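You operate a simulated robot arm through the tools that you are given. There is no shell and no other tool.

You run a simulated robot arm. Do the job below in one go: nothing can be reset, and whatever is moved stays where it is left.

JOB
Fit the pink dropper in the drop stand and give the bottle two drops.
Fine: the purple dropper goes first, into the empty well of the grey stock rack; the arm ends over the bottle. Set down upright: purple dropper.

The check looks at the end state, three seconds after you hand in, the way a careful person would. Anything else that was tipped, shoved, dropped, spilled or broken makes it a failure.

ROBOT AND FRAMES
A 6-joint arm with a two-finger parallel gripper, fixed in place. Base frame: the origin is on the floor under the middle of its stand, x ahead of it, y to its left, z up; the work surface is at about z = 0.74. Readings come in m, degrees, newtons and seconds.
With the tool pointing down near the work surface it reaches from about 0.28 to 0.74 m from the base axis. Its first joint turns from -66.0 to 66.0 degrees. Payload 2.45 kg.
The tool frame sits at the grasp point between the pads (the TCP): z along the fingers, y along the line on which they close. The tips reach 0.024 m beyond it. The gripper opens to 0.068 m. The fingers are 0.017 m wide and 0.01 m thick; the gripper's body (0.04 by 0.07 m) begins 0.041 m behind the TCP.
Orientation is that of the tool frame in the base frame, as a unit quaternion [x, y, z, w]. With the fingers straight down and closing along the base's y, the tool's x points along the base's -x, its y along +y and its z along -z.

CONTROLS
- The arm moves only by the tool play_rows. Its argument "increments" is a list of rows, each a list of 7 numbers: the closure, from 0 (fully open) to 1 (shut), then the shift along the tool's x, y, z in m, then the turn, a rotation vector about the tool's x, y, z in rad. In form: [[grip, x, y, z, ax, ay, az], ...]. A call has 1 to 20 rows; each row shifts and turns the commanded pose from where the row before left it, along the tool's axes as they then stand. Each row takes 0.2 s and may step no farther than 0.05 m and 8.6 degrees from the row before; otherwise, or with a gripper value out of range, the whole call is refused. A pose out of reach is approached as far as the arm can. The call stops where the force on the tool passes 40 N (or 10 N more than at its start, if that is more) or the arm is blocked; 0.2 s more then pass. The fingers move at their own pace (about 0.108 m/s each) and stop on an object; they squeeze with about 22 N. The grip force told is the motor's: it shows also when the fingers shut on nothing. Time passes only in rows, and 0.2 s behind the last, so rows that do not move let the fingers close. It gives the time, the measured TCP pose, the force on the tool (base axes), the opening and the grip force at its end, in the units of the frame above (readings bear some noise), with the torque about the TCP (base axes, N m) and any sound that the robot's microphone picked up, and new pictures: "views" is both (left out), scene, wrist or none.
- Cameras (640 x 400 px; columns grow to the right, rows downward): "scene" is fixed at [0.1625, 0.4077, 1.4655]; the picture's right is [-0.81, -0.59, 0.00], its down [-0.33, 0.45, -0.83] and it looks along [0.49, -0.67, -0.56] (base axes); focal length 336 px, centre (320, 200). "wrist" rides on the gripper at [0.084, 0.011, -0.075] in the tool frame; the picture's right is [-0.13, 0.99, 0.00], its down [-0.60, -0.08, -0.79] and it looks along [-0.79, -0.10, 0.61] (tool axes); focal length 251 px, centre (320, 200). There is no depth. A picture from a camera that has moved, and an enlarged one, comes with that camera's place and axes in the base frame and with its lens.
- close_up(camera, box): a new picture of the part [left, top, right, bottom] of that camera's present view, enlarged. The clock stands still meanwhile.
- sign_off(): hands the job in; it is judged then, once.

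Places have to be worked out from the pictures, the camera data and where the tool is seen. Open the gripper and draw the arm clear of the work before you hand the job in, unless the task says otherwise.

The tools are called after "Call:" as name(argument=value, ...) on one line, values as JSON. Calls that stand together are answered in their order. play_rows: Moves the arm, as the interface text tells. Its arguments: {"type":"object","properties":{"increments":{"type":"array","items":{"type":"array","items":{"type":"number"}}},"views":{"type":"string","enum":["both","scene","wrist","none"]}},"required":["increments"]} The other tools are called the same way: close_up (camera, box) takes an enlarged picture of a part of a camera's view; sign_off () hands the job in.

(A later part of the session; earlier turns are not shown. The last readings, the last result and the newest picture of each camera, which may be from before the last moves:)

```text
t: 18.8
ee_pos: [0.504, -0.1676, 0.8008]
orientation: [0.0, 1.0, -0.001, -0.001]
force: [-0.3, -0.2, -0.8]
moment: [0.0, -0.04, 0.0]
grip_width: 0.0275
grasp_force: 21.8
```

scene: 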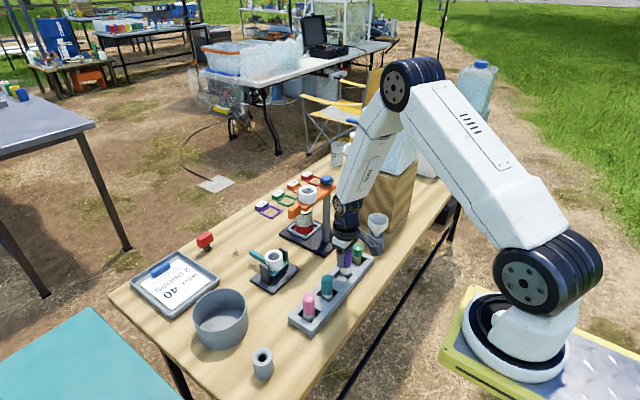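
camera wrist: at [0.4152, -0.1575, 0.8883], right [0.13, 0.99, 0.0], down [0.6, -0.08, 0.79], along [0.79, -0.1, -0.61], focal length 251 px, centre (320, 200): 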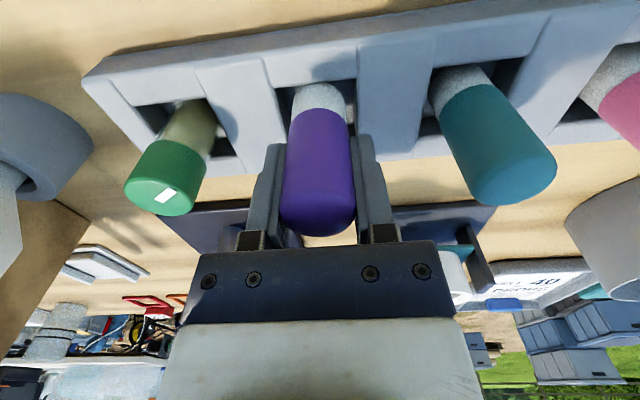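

It's unloaded and within 1 mm of the floor. Releasing gently.

Call:
play_rows(increments=[[0.58, 0, 0, 0, 0, 0, 0], [0.54, 0, 0, 0, 0, 0, 0], [0.48, 0, 0, 0, 0, 0, 0], [0.4, 0, 0, 0, 0, 0, 0], [0.35, 0, 0, 0, 0, 0, 0], [0.35, 0, 0, 0, 0, 0, 0]])

Call:
close_up(camera="wrist", box=[200, 40, 440, 240])

Call:
close_up(camera="scene", box=[310, 240, 390, 300])

```text
t: 20.2
ee_pos: [0.5038, -0.1685, 0.8011]
orientation: [0.0, 1.0, -0.001, 0.0]
force: [-0.2, -0.4, -0.2]
moment: [-0.02, 0.02, -0.01]
grip_width: 0.044
grasp_force: 0.1
camera wrist: at [0.4196, -0.1573, 0.8759], right [0.13, 0.99, 0.0], down [0.6, -0.08, 0.79], along [0.79, -0.1, -0.61], focal length 251 px, centre (320, 200)
```

scene: 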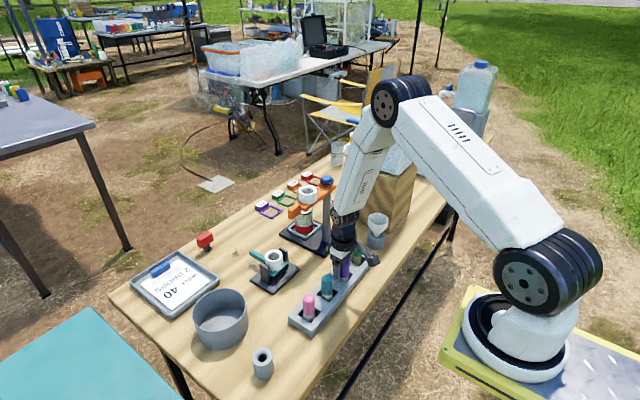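
wrist: 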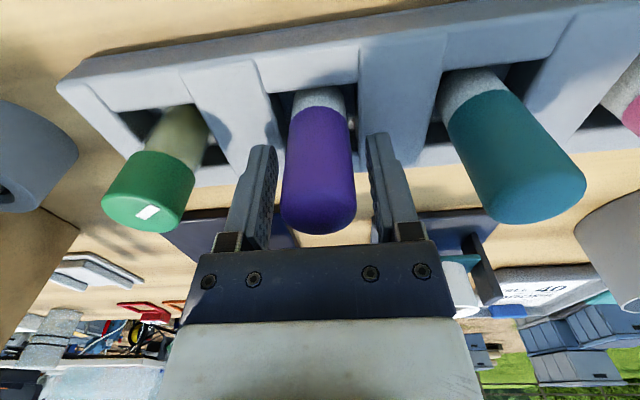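

```text
2.00 times, centred on (320, 140) of wrist
camera zoom: at [0.4196, -0.1573, 0.8759], right [0.13, 0.99, 0.0], down [0.6, -0.08, 0.79], along [0.79, -0.1, -0.61], focal length 503 px, centre (320, 320)
```

zoom: 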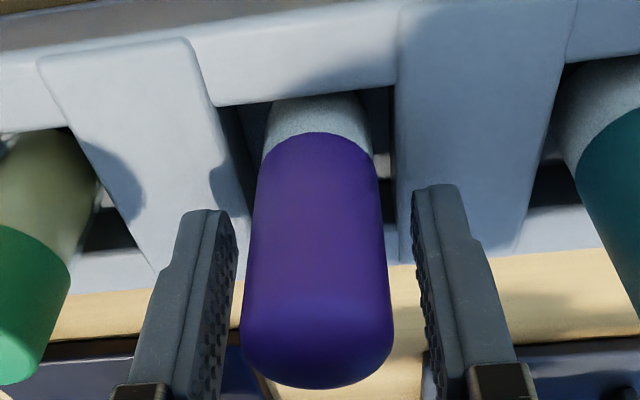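

```text
6.67 times, centred on (350, 270) of scene
camera zoom: at [0.1625, 0.4077, 1.4655], right [-0.81, -0.59, 0.0], down [-0.33, 0.45, -0.83], along [0.49, -0.67, -0.56], focal length 2240 px, centre (120, -267)
```

zoom: 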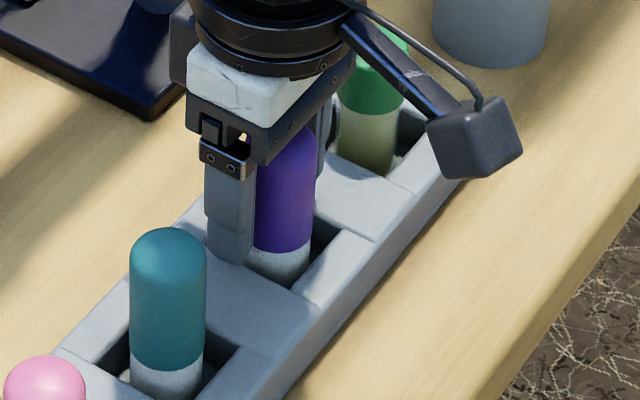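

The purple dropper stands upright in the well and the fingers are clear. I'll raise straight up, then move above the pink dropper near (0.503, -0.012).

Call:
play_rows(increments=[[0.35, 0, 0, -0.02, 0, 0, 0], [0.35, 0, 0, -0.04, 0, 0, 0], [0.35, 0, 0, -0.04, 0, 0, 0], [0.2, 0, 0.03, -0.01, 0, 0, 0], [0, 0, 0.04, 0, 0, 0, 0], [0, 0, 0.04, 0, 0, 0, 0], [0, 0, 0.04, 0, 0, 0, 0], [0, 0, 0.006, 0, 0, 0, 0], [0, 0, 0, 0, 0, 0, 0]])

Call:
close_up(camera="wrist", box=[200, 0, 440, 180])

Call:
close_up(camera="scene", box=[280, 220, 400, 340])

```text
t: 22.2
ee_pos: [0.5039, -0.0107, 0.9099]
orientation: [0.001, 1.0, -0.001, 0.001]
force: [0.0, 0.3, -0.8]
moment: [0.01, 0.0, 0.0]
grip_width: 0.0685
grasp_force: 0.0
camera wrist: at [0.4195, -0.0002, 0.9853], right [0.13, 0.99, 0.0], down [0.6, -0.08, 0.79], along [0.79, -0.1, -0.61], focal length 251 px, centre (320, 200)
```

scene: 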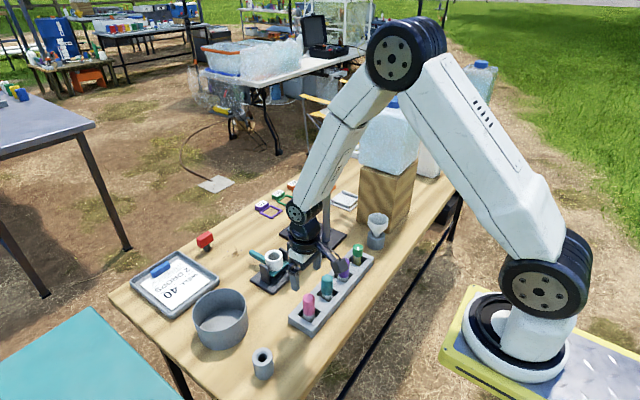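
wrist: 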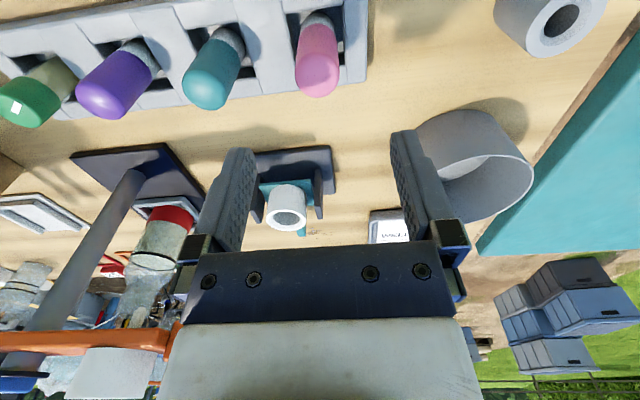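

```text
2.22 times, centred on (320, 90) of wrist
camera zoom: at [0.4195, -0.0002, 0.9853], right [0.13, 0.99, 0.0], down [0.6, -0.08, 0.79], along [0.79, -0.1, -0.61], focal length 559 px, centre (320, 444)
```

zoom: 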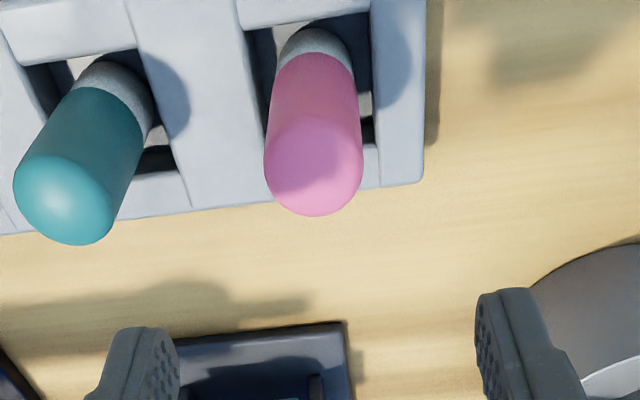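

```text
3.33 times, centred on (340, 280) of scene
camera zoom: at [0.1625, 0.4077, 1.4655], right [-0.81, -0.59, 0.0], down [-0.33, 0.45, -0.83], along [0.49, -0.67, -0.56], focal length 1120 px, centre (253, -67)
```

zoom: 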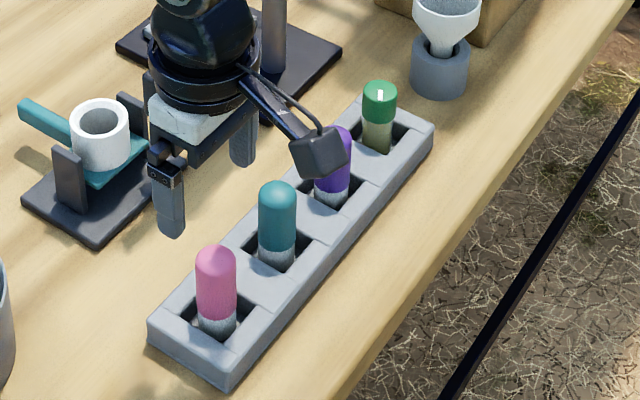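

Pink is about 2 mm to -y of the TCP and x agrees. I'll descend to the same relative grasp height used on purple (z about 0.802) with the fingers around it.

Call:
play_rows(increments=[[0, -0.0005, -0.002, 0.03, 0, 0, 0], [0, 0, 0, 0.03, 0, 0, 0], [0, 0, 0, 0.03, 0, 0, 0], [0, 0, 0, 0.017, 0, 0, 0], [0.2, 0, 0, 0, 0, 0, 0], [0.4, 0, 0, 0, 0, 0, 0], [0.4, 0, 0, 0, 0, 0, 0]])

Call:
close_up(camera="wrist", box=[200, 40, 440, 240])

```text
t: 23.8
ee_pos: [0.5036, -0.014, 0.8039]
orientation: [0.0, 1.0, -0.001, 0.001]
force: [-0.2, -0.8, -0.3]
moment: [0.01, -0.01, -0.01]
grip_width: 0.0408
grasp_force: 0.1
camera wrist: at [0.4198, -0.0032, 0.8785], right [0.13, 0.99, 0.0], down [0.6, -0.08, 0.79], along [0.79, -0.1, -0.61], focal length 251 px, centre (320, 200)
```

scene: 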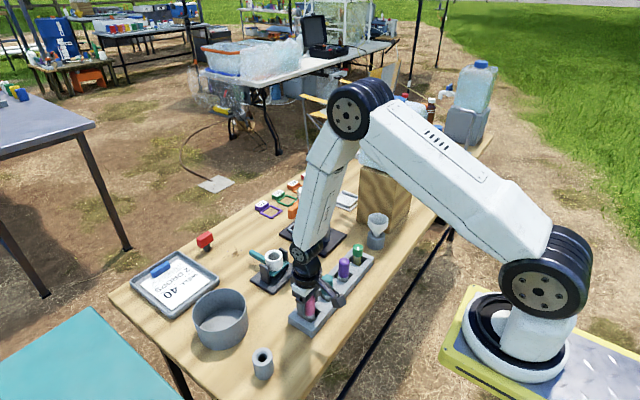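
wrist: 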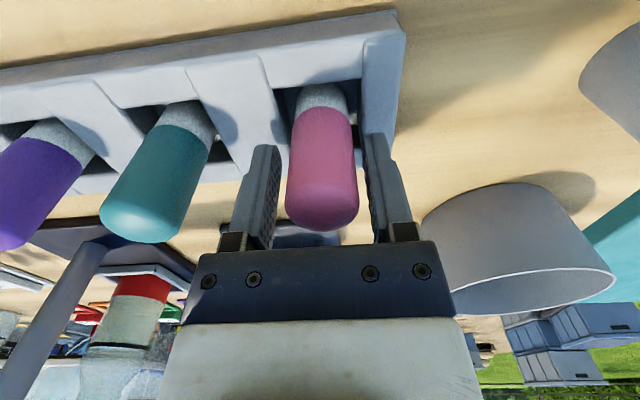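

```text
2.00 times, centred on (320, 140) of wrist
camera zoom: at [0.4198, -0.0032, 0.8785], right [0.13, 0.99, 0.0], down [0.6, -0.08, 0.79], along [0.79, -0.1, -0.61], focal length 503 px, centre (320, 320)
```

zoom: 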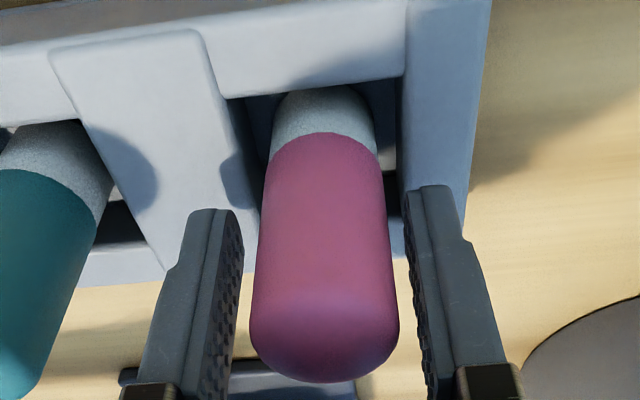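

Pink is centred between the fingers and upright. Closing on it.

Call:
play_rows(increments=[[0.5, 0, 0.0005, 0, 0, 0, 0], [0.55, 0, 0, 0, 0, 0, 0], [0.58, 0, 0, 0, 0, 0, 0], [0.61, 0, 0, 0, 0, 0, 0], [0.63, 0, 0, 0, 0, 0, 0], [0.63, 0, 0, 0, 0, 0, 0]], views="wrist")

```text
t: 25.2
ee_pos: [0.504, -0.0129, 0.8033]
orientation: [0.0, 1.0, 0.0, 0.001]
force: [-0.5, 0.3, 0.4]
moment: [0.0, 0.01, 0.0]
grip_width: 0.0279
grasp_force: 21.8
camera wrist: at [0.4199, -0.0027, 0.8785], right [0.13, 0.99, 0.0], down [0.6, -0.08, 0.79], along [0.79, -0.1, -0.61], focal length 251 px, centre (320, 200)
```

wrist: 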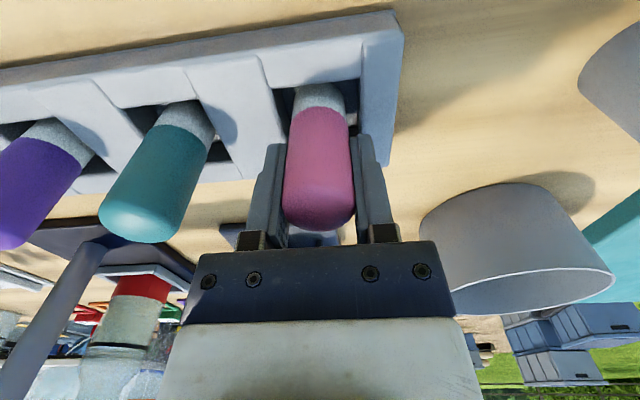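

Pink is gripped at 27.9 mm. Lifting it straight up and out of the rack to travel height.

Call:
play_rows(increments=[[0.65, 0, 0, -0.005, 0, 0, 0], [0.65, 0, 0, -0.02, 0, 0, 0], [0.65, 0, 0, -0.035, 0, 0, 0], [0.65, 0, 0, -0.04, 0, 0, 0], [0.65, 0, 0, -0.04, 0, 0, 0], [0.65, 0, 0, -0.04, 0, 0, 0], [0.65, 0, 0, -0.04, 0, 0, 0], [0.65, 0, 0, -0.04, 0, 0, 0], [0.65, 0, 0, -0.04, 0, 0, 0], [0.65, 0, 0, 0, 0, 0, 0]])

```text
t: 27.4
ee_pos: [0.5044, -0.0123, 1.1047]
orientation: [0.0, 1.0, -0.001, 0.001]
force: [0.0, -0.4, -0.3]
moment: [-0.01, -0.03, -0.02]
grip_width: 0.0275
grasp_force: 22.4
camera wrist: at [0.4204, -0.0023, 1.1791], right [0.13, 0.99, 0.0], down [0.6, -0.08, 0.79], along [0.79, -0.1, -0.61], focal length 251 px, centre (320, 200)
```

scene: 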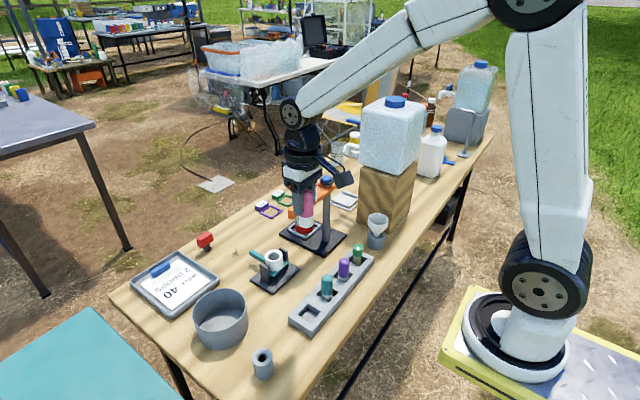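
wrist: 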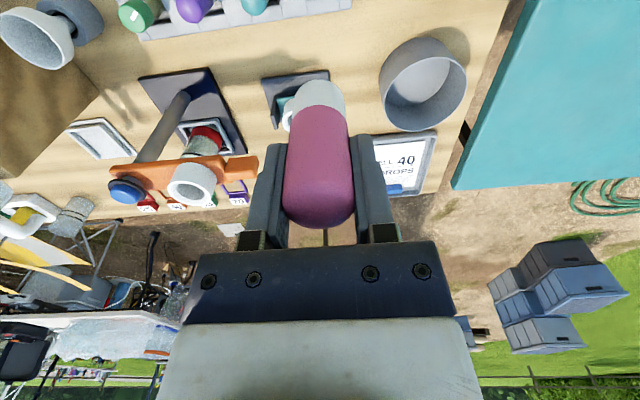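

The purple dropper stands in its well. I'll carry pink across at z 1.10 to above the stand's cup at about (0.641, -0.190).

Call:
play_rows(increments=[[0.65, -0.02, -0.03, 0, 0, 0, 0], [0.65, -0.027, -0.035, 0, 0, 0, 0], [0.65, -0.027, -0.035, 0, 0, 0, 0], [0.65, -0.027, -0.035, 0, 0, 0, 0], [0.65, -0.022, -0.028, 0, 0, 0, 0], [0.65, -0.0135, -0.0145, 0, 0, 0, 0], [0.65, 0, 0, 0, 0, 0, 0], [0.65, 0, 0, 0, 0, 0, 0]])

Call:
close_up(camera="wrist", box=[250, 0, 390, 140])

Call:
close_up(camera="scene", box=[270, 130, 350, 220])

```text
t: 29.2
ee_pos: [0.6406, -0.1905, 1.1047]
orientation: [0.0, 1.0, 0.0, 0.001]
force: [0.0, -0.2, -0.1]
moment: [0.0, 0.0, 0.04]
grip_width: 0.0276
grasp_force: 22.0
camera wrist: at [0.5562, -0.1796, 1.1798], right [0.13, 0.99, 0.0], down [0.6, -0.08, 0.79], along [0.79, -0.1, -0.61], focal length 251 px, centre (320, 200)
```

scene: 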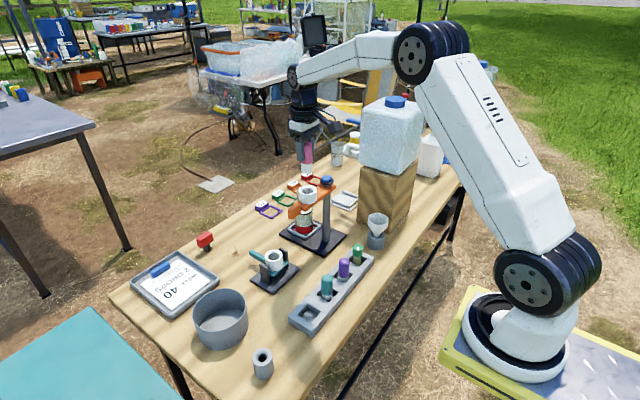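
wrist: 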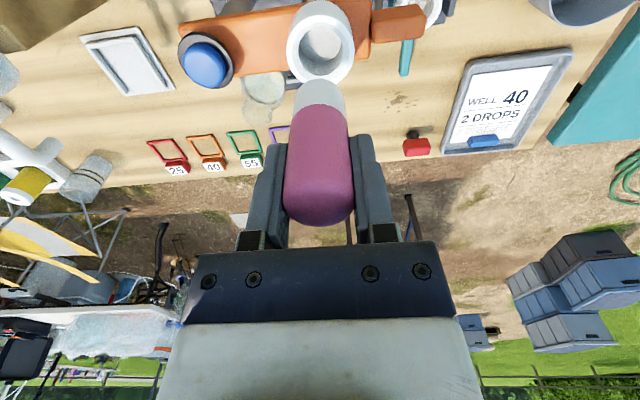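

```text
2.86 times, centred on (320, 70) of wrist
camera zoom: at [0.5562, -0.1796, 1.1798], right [0.13, 0.99, 0.0], down [0.6, -0.08, 0.79], along [0.79, -0.1, -0.61], focal length 718 px, centre (320, 571)
```

zoom: 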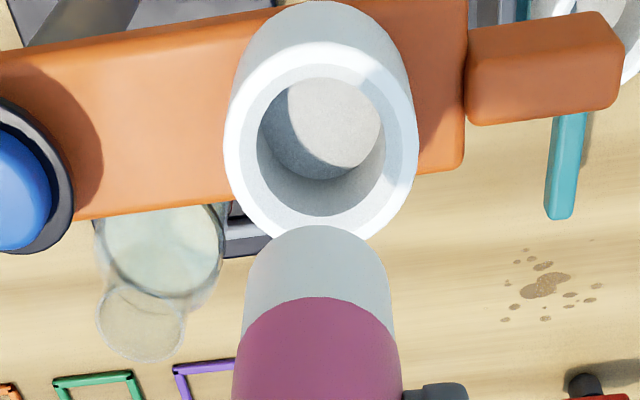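

```text
4.44 times, centred on (310, 175) of scene
camera zoom: at [0.1625, 0.4077, 1.4655], right [-0.81, -0.59, 0.0], down [-0.33, 0.45, -0.83], along [0.49, -0.67, -0.56], focal length 1493 px, centre (364, 311)
```

zoom: 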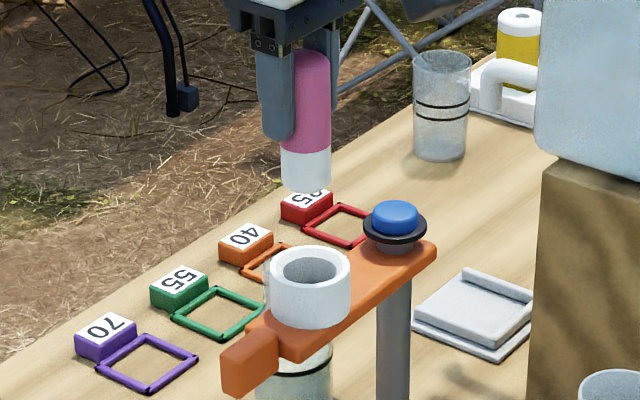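

The pink dropper's axis and the cup line up in y within about 0.5 mm. I'll check how pink sits in the grip, since the bulb seems slightly lower in the hand than purple was.

Call:
close_up(camera="wrist", box=[240, 60, 400, 260])

Call:
close_up(camera="scene", box=[285, 130, 335, 180])

```text
2.00 times, centred on (320, 160) of wrist
camera zoom: at [0.5562, -0.1796, 1.1798], right [0.13, 0.99, 0.0], down [0.6, -0.08, 0.79], along [0.79, -0.1, -0.61], focal length 503 px, centre (320, 280)
```

zoom: 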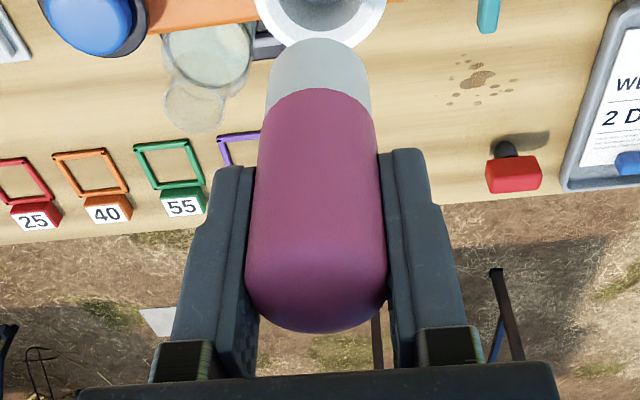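

```text
8.00 times, centred on (310, 155) of scene
camera zoom: at [0.1625, 0.4077, 1.4655], right [-0.81, -0.59, 0.0], down [-0.33, 0.45, -0.83], along [0.49, -0.67, -0.56], focal length 2687 px, centre (400, 560)
```

zoom: 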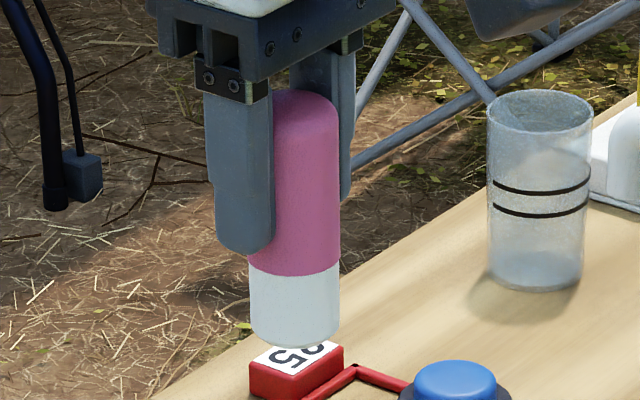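

Cross-checking with the scene camera, pink sits in the grip within 1 mm of how purple sat, and the hand is at the same x and y as purple's pick point. I'll lower it until its bottom is just above the cup rim.

Call:
play_rows(increments=[[0.65, 0, 0, 0.02, 0, 0, 0], [0.65, 0, 0, 0.02, 0, 0, 0], [0.65, 0, 0, 0.01, 0, 0, 0], [0.65, 0, 0, 0, 0, 0, 0]], views="wrist")

Call:
close_up(camera="wrist", box=[260, 20, 380, 140])

Call:
close_up(camera="scene", box=[280, 155, 340, 215])

```text
t: 30.2
ee_pos: [0.6398, -0.1905, 1.0536]
orientation: [0.001, 1.0, -0.001, 0.0]
force: [-0.2, 0.9, 0.2]
moment: [0.0, 0.02, -0.03]
grip_width: 0.0279
grasp_force: 22.1
camera wrist: at [0.5567, -0.1799, 1.1292], right [0.13, 0.99, 0.0], down [0.6, -0.08, 0.79], along [0.79, -0.1, -0.61], focal length 251 px, centre (320, 200)
```

wrist: 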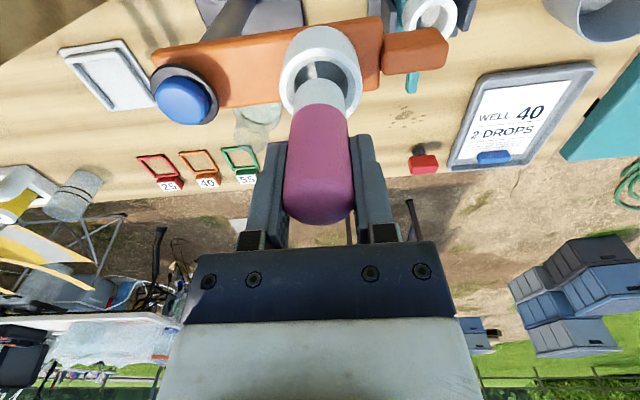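

```text
3.33 times, centred on (320, 80) of wrist
camera zoom: at [0.5567, -0.1799, 1.1292], right [0.13, 0.99, 0.0], down [0.6, -0.08, 0.79], along [0.79, -0.1, -0.61], focal length 838 px, centre (320, 600)
```

zoom: 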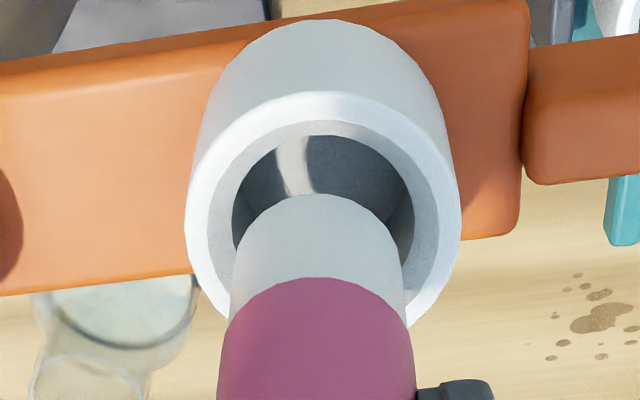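

```text
6.67 times, centred on (310, 185) of scene
camera zoom: at [0.1625, 0.4077, 1.4655], right [-0.81, -0.59, 0.0], down [-0.33, 0.45, -0.83], along [0.49, -0.67, -0.56], focal length 2240 px, centre (387, 300)
```

zoom: 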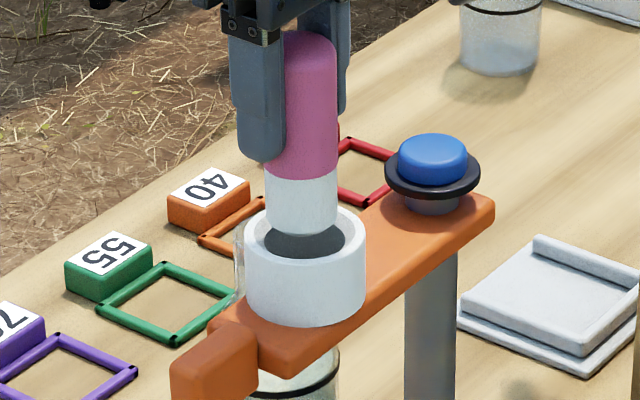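

The cup has a chamfered mouth with about 34 mm bore for the 28 mm dropper, and it sits about 1 mm to +y and -x of the dropper. I'll correct by 1 mm each way and lower it into the cup slowly.

Call:
play_rows(increments=[[0.65, 0.001, 0.001, 0.008, 0, 0, 0], [0.65, 0, 0, 0.008, 0, 0, 0], [0.65, 0, 0, 0.006, 0, 0, 0], [0.65, 0, 0, 0.004, 0, 0, 0], [0.65, 0, 0, 0, 0, 0, 0]], views="wrist")

Call:
close_up(camera="wrist", box=[260, 20, 380, 140])

Call:
close_up(camera="scene", box=[280, 155, 340, 215])

```text
t: 31.4
ee_pos: [0.6394, -0.1897, 1.0289]
orientation: [0.001, 1.0, -0.001, 0.001]
force: [-0.3, -0.6, -0.3]
moment: [0.02, -0.01, -0.03]
grip_width: 0.0276
grasp_force: 22.1
camera wrist: at [0.5556, -0.1789, 1.1031], right [0.13, 0.99, 0.0], down [0.6, -0.08, 0.79], along [0.79, -0.1, -0.61], focal length 251 px, centre (320, 200)
```

wrist: 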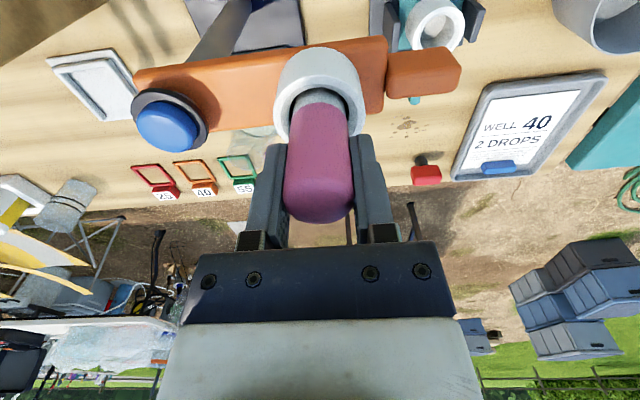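

```text
3.33 times, centred on (320, 80) of wrist
camera zoom: at [0.5556, -0.1789, 1.1031], right [0.13, 0.99, 0.0], down [0.6, -0.08, 0.79], along [0.79, -0.1, -0.61], focal length 838 px, centre (320, 600)
```

zoom: 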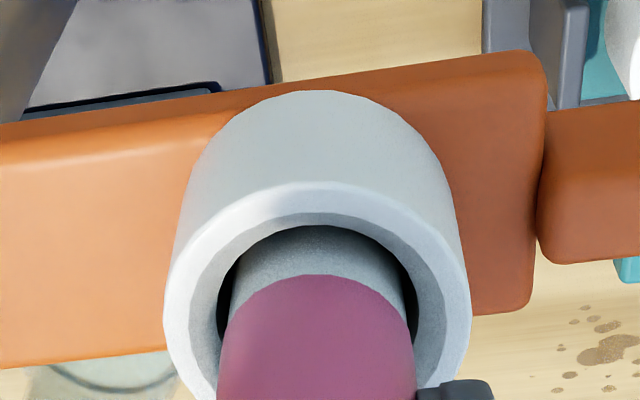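

```text
6.67 times, centred on (310, 185) of scene
camera zoom: at [0.1625, 0.4077, 1.4655], right [-0.81, -0.59, 0.0], down [-0.33, 0.45, -0.83], along [0.49, -0.67, -0.56], focal length 2240 px, centre (387, 300)
```

zoom: 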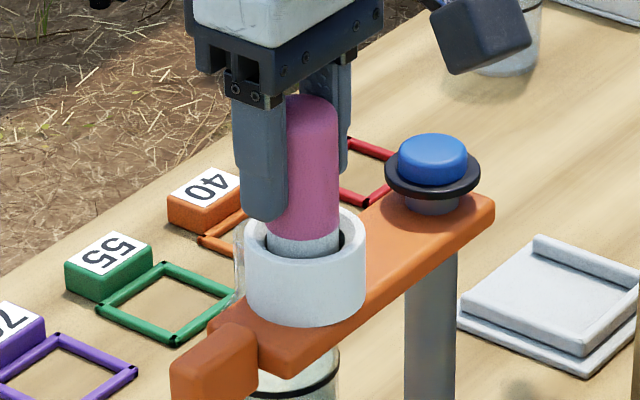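

Pink is entering the cup freely. I'll continue down in small steps, watching for seat contact near z 1.016.

Call:
play_rows(increments=[[0.65, 0, 0, 0.003, 0, 0, 0], [0.65, 0, 0, 0.003, 0, 0, 0], [0.65, 0, 0, 0, 0, 0, 0]], views="none")

Call:
play_rows(increments=[[0.65, 0, 0, 0.002, 0, 0, 0], [0.65, 0, 0, 0, 0, 0, 0]], views="none")

Call:
play_rows(increments=[[0.65, 0, 0, 0.0015, 0, 0, 0], [0.65, 0, 0, 0, 0, 0, 0]], views="none")

```text
t: 32.2
ee_pos: [0.6392, -0.1893, 1.0244]
orientation: [0.0, 1.0, -0.001, 0.003]
force: [0.7, 0.3, 12.3]
moment: [-0.13, 0.05, 0.0]
grip_width: 0.0276
grasp_force: 21.4
```

```text
t: 32.8
ee_pos: [0.6398, -0.1908, 1.0206]
orientation: [0.001, 1.0, 0.0, 0.001]
force: [1.4, 0.1, 15.8]
moment: [-0.19, 0.04, -0.02]
grip_width: 0.0277
grasp_force: 21.9
```

```text
t: 33.4
ee_pos: [0.6402, -0.1901, 1.0186]
orientation: [0.001, 1.0, 0.0, 0.002]
force: [2.0, -3.4, 15.8]
moment: [-0.21, -0.04, 0.0]
grip_width: 0.0278
grasp_force: 22.0
```

There's 12–16 N of contact starting at z about 1.024. I'll stop and look at whether the dropper is seated or caught.

Call:
close_up(camera="wrist", box=[240, 20, 400, 260])

Call:
close_up(camera="scene", box=[280, 155, 340, 215])

Call:
close_up(camera="scene", box=[290, 180, 330, 215])

```text
1.67 times, centred on (320, 140) of wrist
camera zoom: at [0.5552, -0.1792, 1.0938], right [0.13, 0.99, 0.0], down [0.6, -0.08, 0.79], along [0.79, -0.1, -0.61], focal length 419 px, centre (320, 300)
```

zoom: 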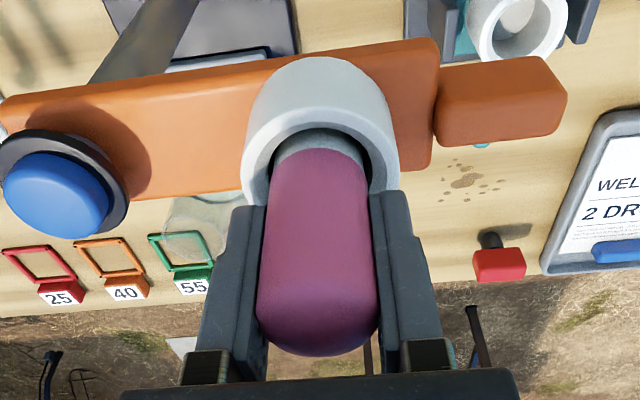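

```text
6.67 times, centred on (310, 185) of scene
camera zoom: at [0.1622, 0.4077, 1.4656], right [-0.81, -0.59, 0.0], down [-0.33, 0.45, -0.83], along [0.49, -0.67, -0.56], focal length 2240 px, centre (387, 300)
```

zoom: 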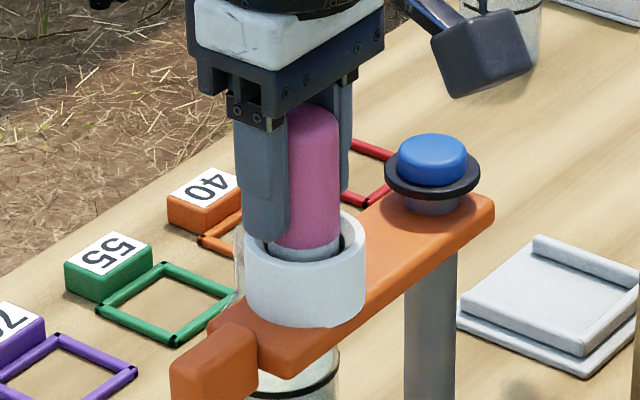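

```text
11.43 times, centred on (310, 198) of scene
camera zoom: at [0.1622, 0.4077, 1.4656], right [-0.81, -0.59, 0.0], down [-0.33, 0.45, -0.83], along [0.49, -0.67, -0.56], focal length 3839 px, centre (434, 229)
```

zoom: 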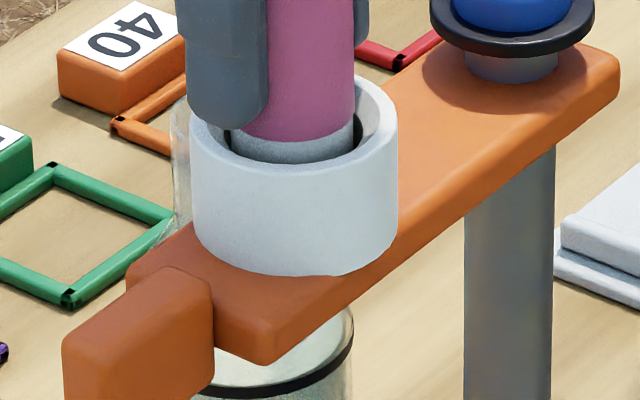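

Pink's top and its white band sit at the same height over the rim as purple's did originally, so it is seated and has just slid slightly in my grip. I'll unload by 2 mm, then release gently.

Call:
play_rows(increments=[[0.65, 0, 0, -0.0015, 0, 0, 0], [0.65, 0, 0, 0, 0, 0, 0]], views="none")

Call:
play_rows(increments=[[0.58, 0, 0, 0, 0, 0, 0], [0.54, 0, 0, 0, 0, 0, 0], [0.45, 0, 0, 0, 0, 0, 0], [0.3, 0, 0, 0, 0, 0, 0], [0.1, 0, 0, 0, 0, 0, 0], [0, 0, 0, 0, 0, 0, 0]])

Call:
close_up(camera="scene", box=[280, 155, 340, 215])

Call:
close_up(camera="wrist", box=[220, 20, 420, 260])

```text
t: 34.0
ee_pos: [0.6386, -0.19, 1.0185]
orientation: [0.0, 1.0, 0.0, -0.001]
force: [1.2, -0.2, 6.0]
moment: [0.08, -0.05, 0.0]
grip_width: 0.028
grasp_force: 22.0
```

```text
t: 35.4
ee_pos: [0.6402, -0.1898, 1.0201]
orientation: [0.0, 1.0, -0.001, 0.001]
force: [0.5, 0.8, -0.2]
moment: [-0.01, -0.02, 0.01]
grip_width: 0.068
grasp_force: 0.0
camera wrist: at [0.5554, -0.1791, 1.0951], right [0.13, 0.99, 0.0], down [0.6, -0.08, 0.79], along [0.79, -0.1, -0.61], focal length 251 px, centre (320, 200)
```

scene: 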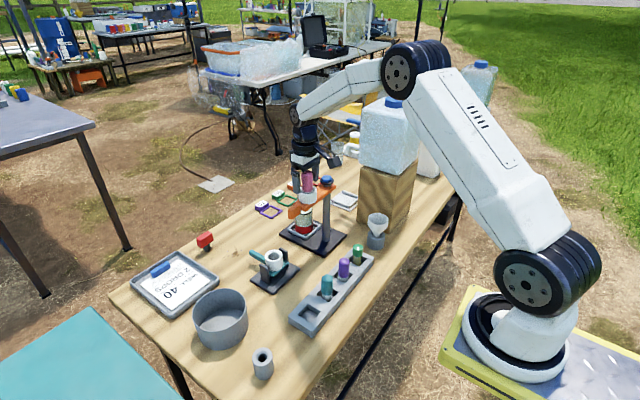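
wrist: 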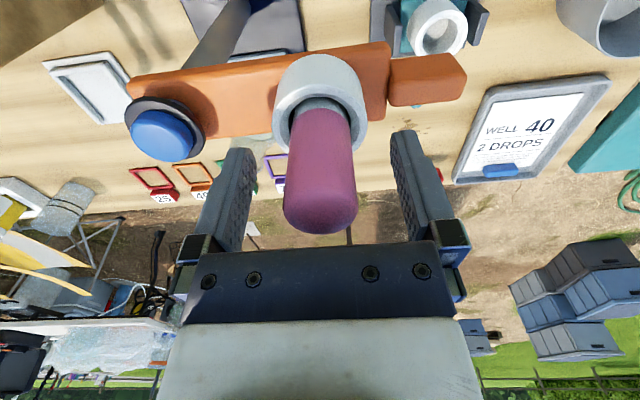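

```text
6.67 times, centred on (310, 185) of scene
camera zoom: at [0.1625, 0.4077, 1.4655], right [-0.81, -0.59, 0.0], down [-0.33, 0.45, -0.83], along [0.49, -0.67, -0.56], focal length 2240 px, centre (387, 300)
```

zoom: 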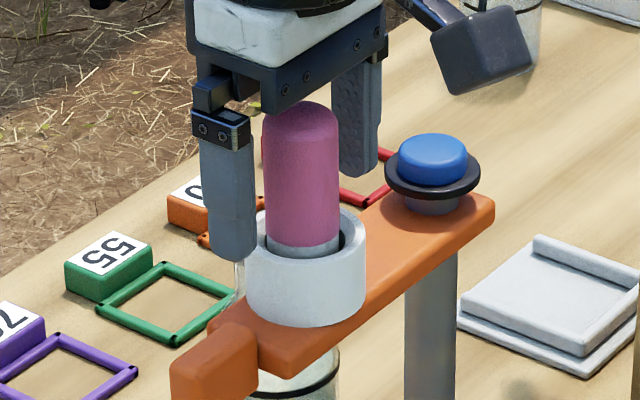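

```text
1.67 times, centred on (320, 140) of wrist
camera zoom: at [0.5554, -0.1791, 1.0951], right [0.13, 0.99, 0.0], down [0.6, -0.08, 0.79], along [0.79, -0.1, -0.61], focal length 419 px, centre (320, 300)
```

zoom: 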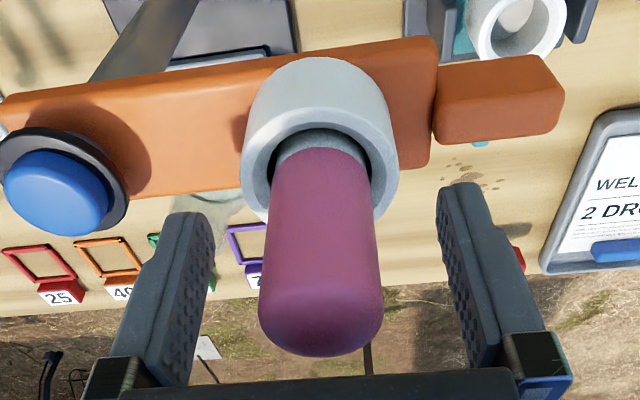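

Pink is seated upright in the cup with the fingers clear. The orange arm still points to +y, about 90° away from the bottle (post near (0.638, -0.279), handle near (0.638, -0.125)). I'll rise, close the fingers, and go to the -x side of the handle to push the arm round.

Call:
play_rows(increments=[[0, 0, 0, -0.02, 0, 0, 0], [0, 0, 0, -0.035, 0, 0, 0], [0, 0, 0, -0.03, 0, 0, 0], [0.3, 0.03, 0.03, 0, 0, 0, 0], [0.6, 0.03, 0.035, 0, 0, 0, 0], [1, 0, 0, 0, 0, 0, 0], [1, 0, 0, 0.03, 0, 0, 0], [1, 0, 0, 0.03, 0, 0, 0], [1, 0, 0, 0, 0, 0, 0]])

Call:
close_up(camera="wrist", box=[200, 20, 440, 220])

Call:
close_up(camera="scene", box=[260, 140, 360, 260])

```text
t: 37.4
ee_pos: [0.5786, -0.1232, 1.0453]
orientation: [0.001, 1.0, -0.001, 0.002]
force: [0.1, 0.1, 0.6]
moment: [0.01, -0.01, 0.01]
grip_width: 0.0001
grasp_force: 22.4
camera wrist: at [0.4948, -0.1132, 1.1203], right [0.13, 0.99, 0.0], down [0.6, -0.08, 0.79], along [0.79, -0.1, -0.61], focal length 251 px, centre (320, 200)
```

scene: 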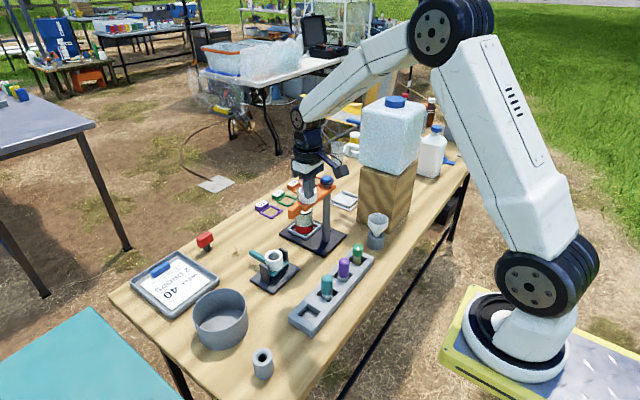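
wrist: 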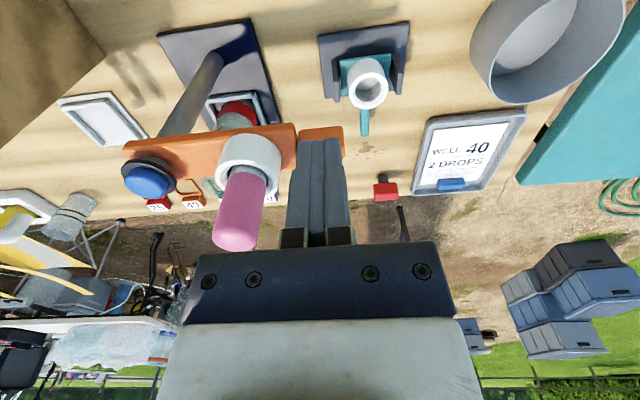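

```text
2.00 times, centred on (320, 120) of wrist
camera zoom: at [0.4948, -0.1132, 1.1203], right [0.13, 0.99, 0.0], down [0.6, -0.08, 0.79], along [0.79, -0.1, -0.61], focal length 503 px, centre (320, 360)
```

zoom: 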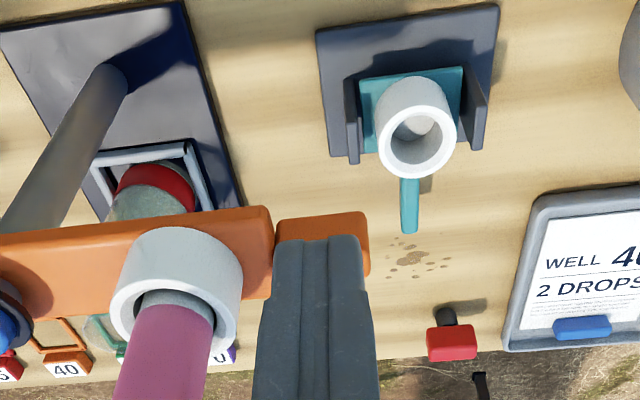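

```text
3.33 times, centred on (310, 200) of scene
camera zoom: at [0.1625, 0.4077, 1.4655], right [-0.81, -0.59, 0.0], down [-0.33, 0.45, -0.83], along [0.49, -0.67, -0.56], focal length 1120 px, centre (353, 200)
```

zoom: 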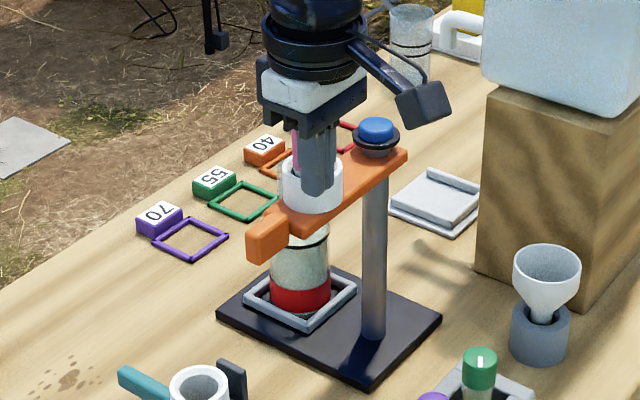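

The closed fingers are aligned with the handle, just on its -x side. Lowering to handle level.

Call:
play_rows(increments=[[1, 0, 0, 0.03, 0, 0, 0], [1, 0, 0, 0.03, 0, 0, 0], [1, 0, 0, 0.03, 0, 0, 0], [1, 0, 0, 0, 0, 0, 0]])

Call:
close_up(camera="wrist", box=[200, 60, 440, 260])

Call:
close_up(camera="scene", box=[260, 160, 360, 240])

```text
t: 38.4
ee_pos: [0.5786, -0.1251, 0.9538]
orientation: [0.0, 1.0, -0.001, 0.001]
force: [0.5, -0.1, -0.1]
moment: [-0.02, -0.02, -0.03]
grip_width: 0.0001
grasp_force: 22.3
camera wrist: at [0.4951, -0.1137, 1.0296], right [0.13, 0.99, 0.0], down [0.6, -0.08, 0.79], along [0.79, -0.1, -0.61], focal length 251 px, centre (320, 200)
```

scene: 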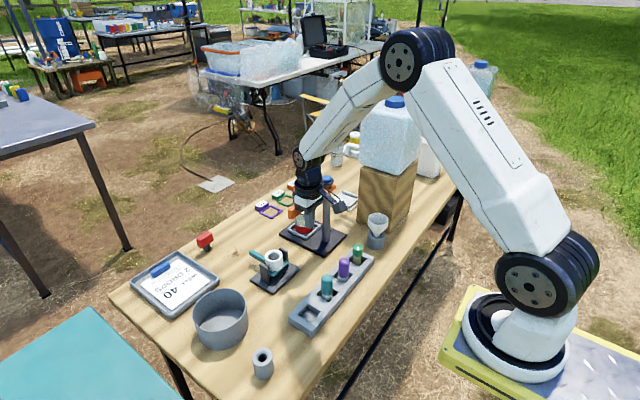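
wrist: 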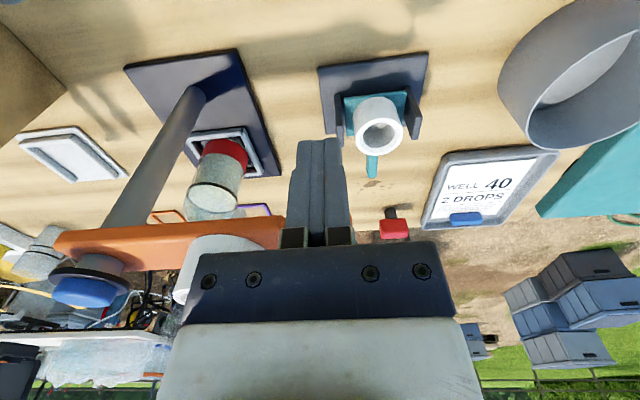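

```text
2.00 times, centred on (320, 160) of wrist
camera zoom: at [0.4951, -0.1137, 1.0296], right [0.13, 0.99, 0.0], down [0.6, -0.08, 0.79], along [0.79, -0.1, -0.61], focal length 503 px, centre (320, 280)
```

zoom: 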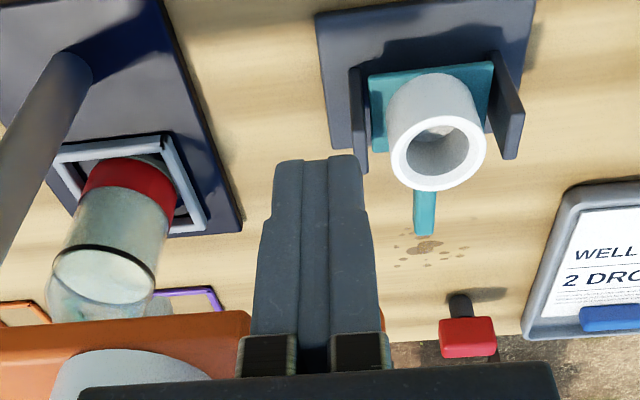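

```text
5.00 times, centred on (310, 200) of scene
camera zoom: at [0.1625, 0.4077, 1.4655], right [-0.81, -0.59, 0.0], down [-0.33, 0.45, -0.83], along [0.49, -0.67, -0.56], focal length 1680 px, centre (370, 200)
```

zoom: 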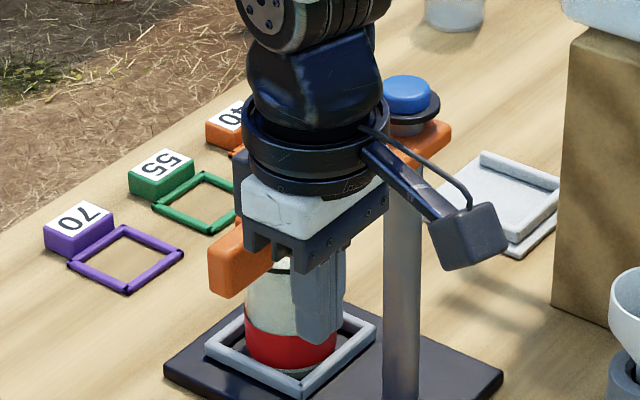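

The fingers are beside the handle with tips just below the arm's thickness. I'll approach to contact and push it about 10°, watching the force and whether the stand base stays put.

Call:
play_rows(increments=[[1, -0.02, -0.002, 0, 0, 0, 0], [1, -0.014, -0.002, 0, 0, 0, 0], [1, -0.008, 0, 0, 0, 0, 0], [1, -0.008, 0, 0, 0, 0, 0], [1, 0, 0, 0, 0, 0, 0]])

Call:
close_up(camera="scene", box=[260, 150, 360, 260])

```text
t: 39.6
ee_pos: [0.6302, -0.1294, 0.9551]
orientation: [-0.001, 1.0, -0.001, 0.001]
force: [0.2, 0.0, -0.4]
moment: [0.0, -0.03, 0.04]
grip_width: 0.0
grasp_force: 21.9
camera wrist: at [0.5455, -0.1179, 1.0304], right [0.13, 0.99, 0.0], down [0.6, -0.08, 0.79], along [0.79, -0.1, -0.61], focal length 251 px, centre (320, 200)
```

scene: 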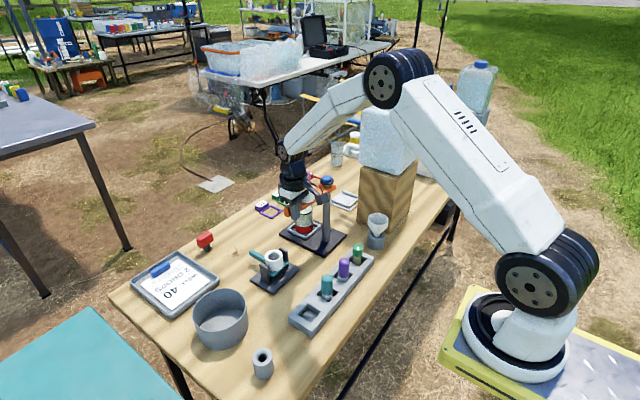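
wrist: 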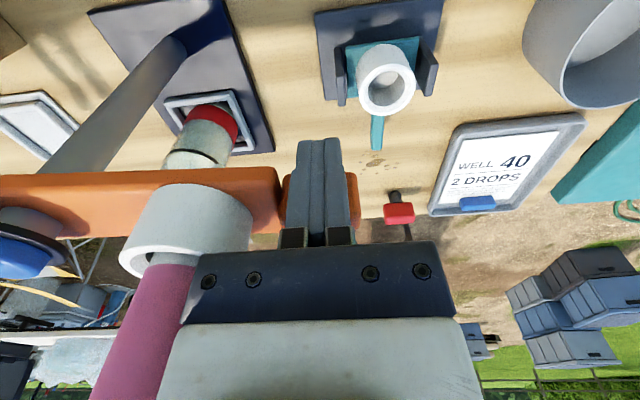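

```text
3.64 times, centred on (310, 205) of scene
camera zoom: at [0.1625, 0.4077, 1.4655], right [-0.81, -0.59, 0.0], down [-0.33, 0.45, -0.83], along [0.49, -0.67, -0.56], focal length 1222 px, centre (356, 182)
```

zoom: 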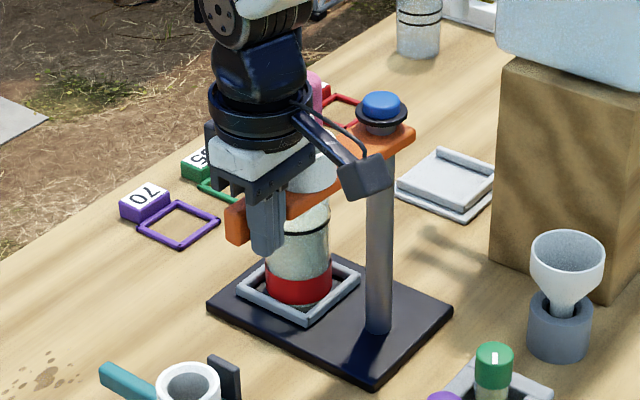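

The arm is already turning (about 6°) with practically no force, and the base hasn't moved. I'll follow the arc slowly to about 30°.

Call:
play_rows(increments=[[1, -0.0106, 0.0022, 0, 0, 0, 0], [1, -0.0125, -0.0006, 0, 0, 0, 0], [1, -0.0126, -0.0017, 0, 0, 0, 0], [1, -0.0125, -0.0029, 0, 0, 0, 0], [1, -0.0122, -0.0037, 0, 0, 0, 0], [1, 0, 0, 0, 0, 0, 0]])

Call:
close_up(camera="scene", box=[260, 150, 360, 260])

```text
t: 41.0
ee_pos: [0.6895, -0.1361, 0.9561]
orientation: [0.001, 1.0, -0.001, 0.001]
force: [-0.4, -0.3, 0.3]
moment: [-0.02, 0.0, 0.02]
grip_width: 0.0
grasp_force: 21.8
camera wrist: at [0.606, -0.1245, 1.0302], right [0.13, 0.99, 0.0], down [0.6, -0.08, 0.79], along [0.79, -0.1, -0.61], focal length 251 px, centre (320, 200)
```

scene: 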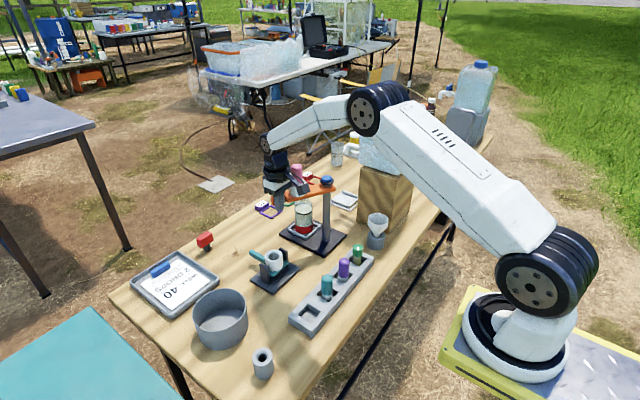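
wrist: 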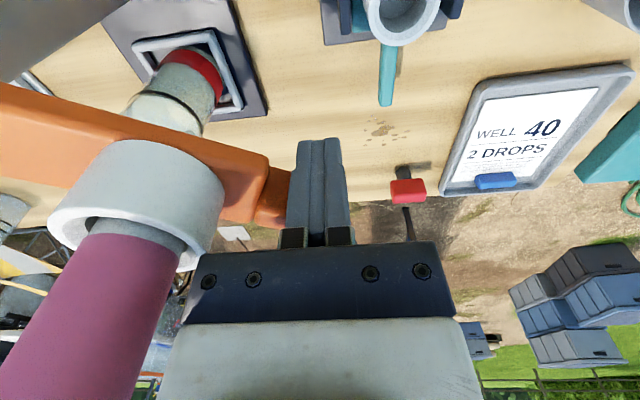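

```text
3.64 times, centred on (310, 205) of scene
camera zoom: at [0.1625, 0.4077, 1.4655], right [-0.81, -0.59, 0.0], down [-0.33, 0.45, -0.83], along [0.49, -0.67, -0.56], focal length 1222 px, centre (356, 182)
```

zoom: 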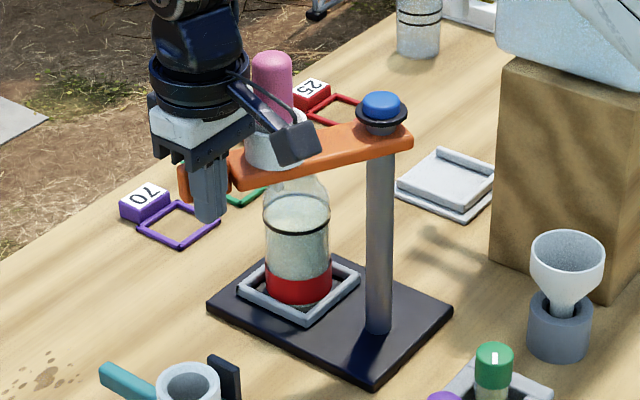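

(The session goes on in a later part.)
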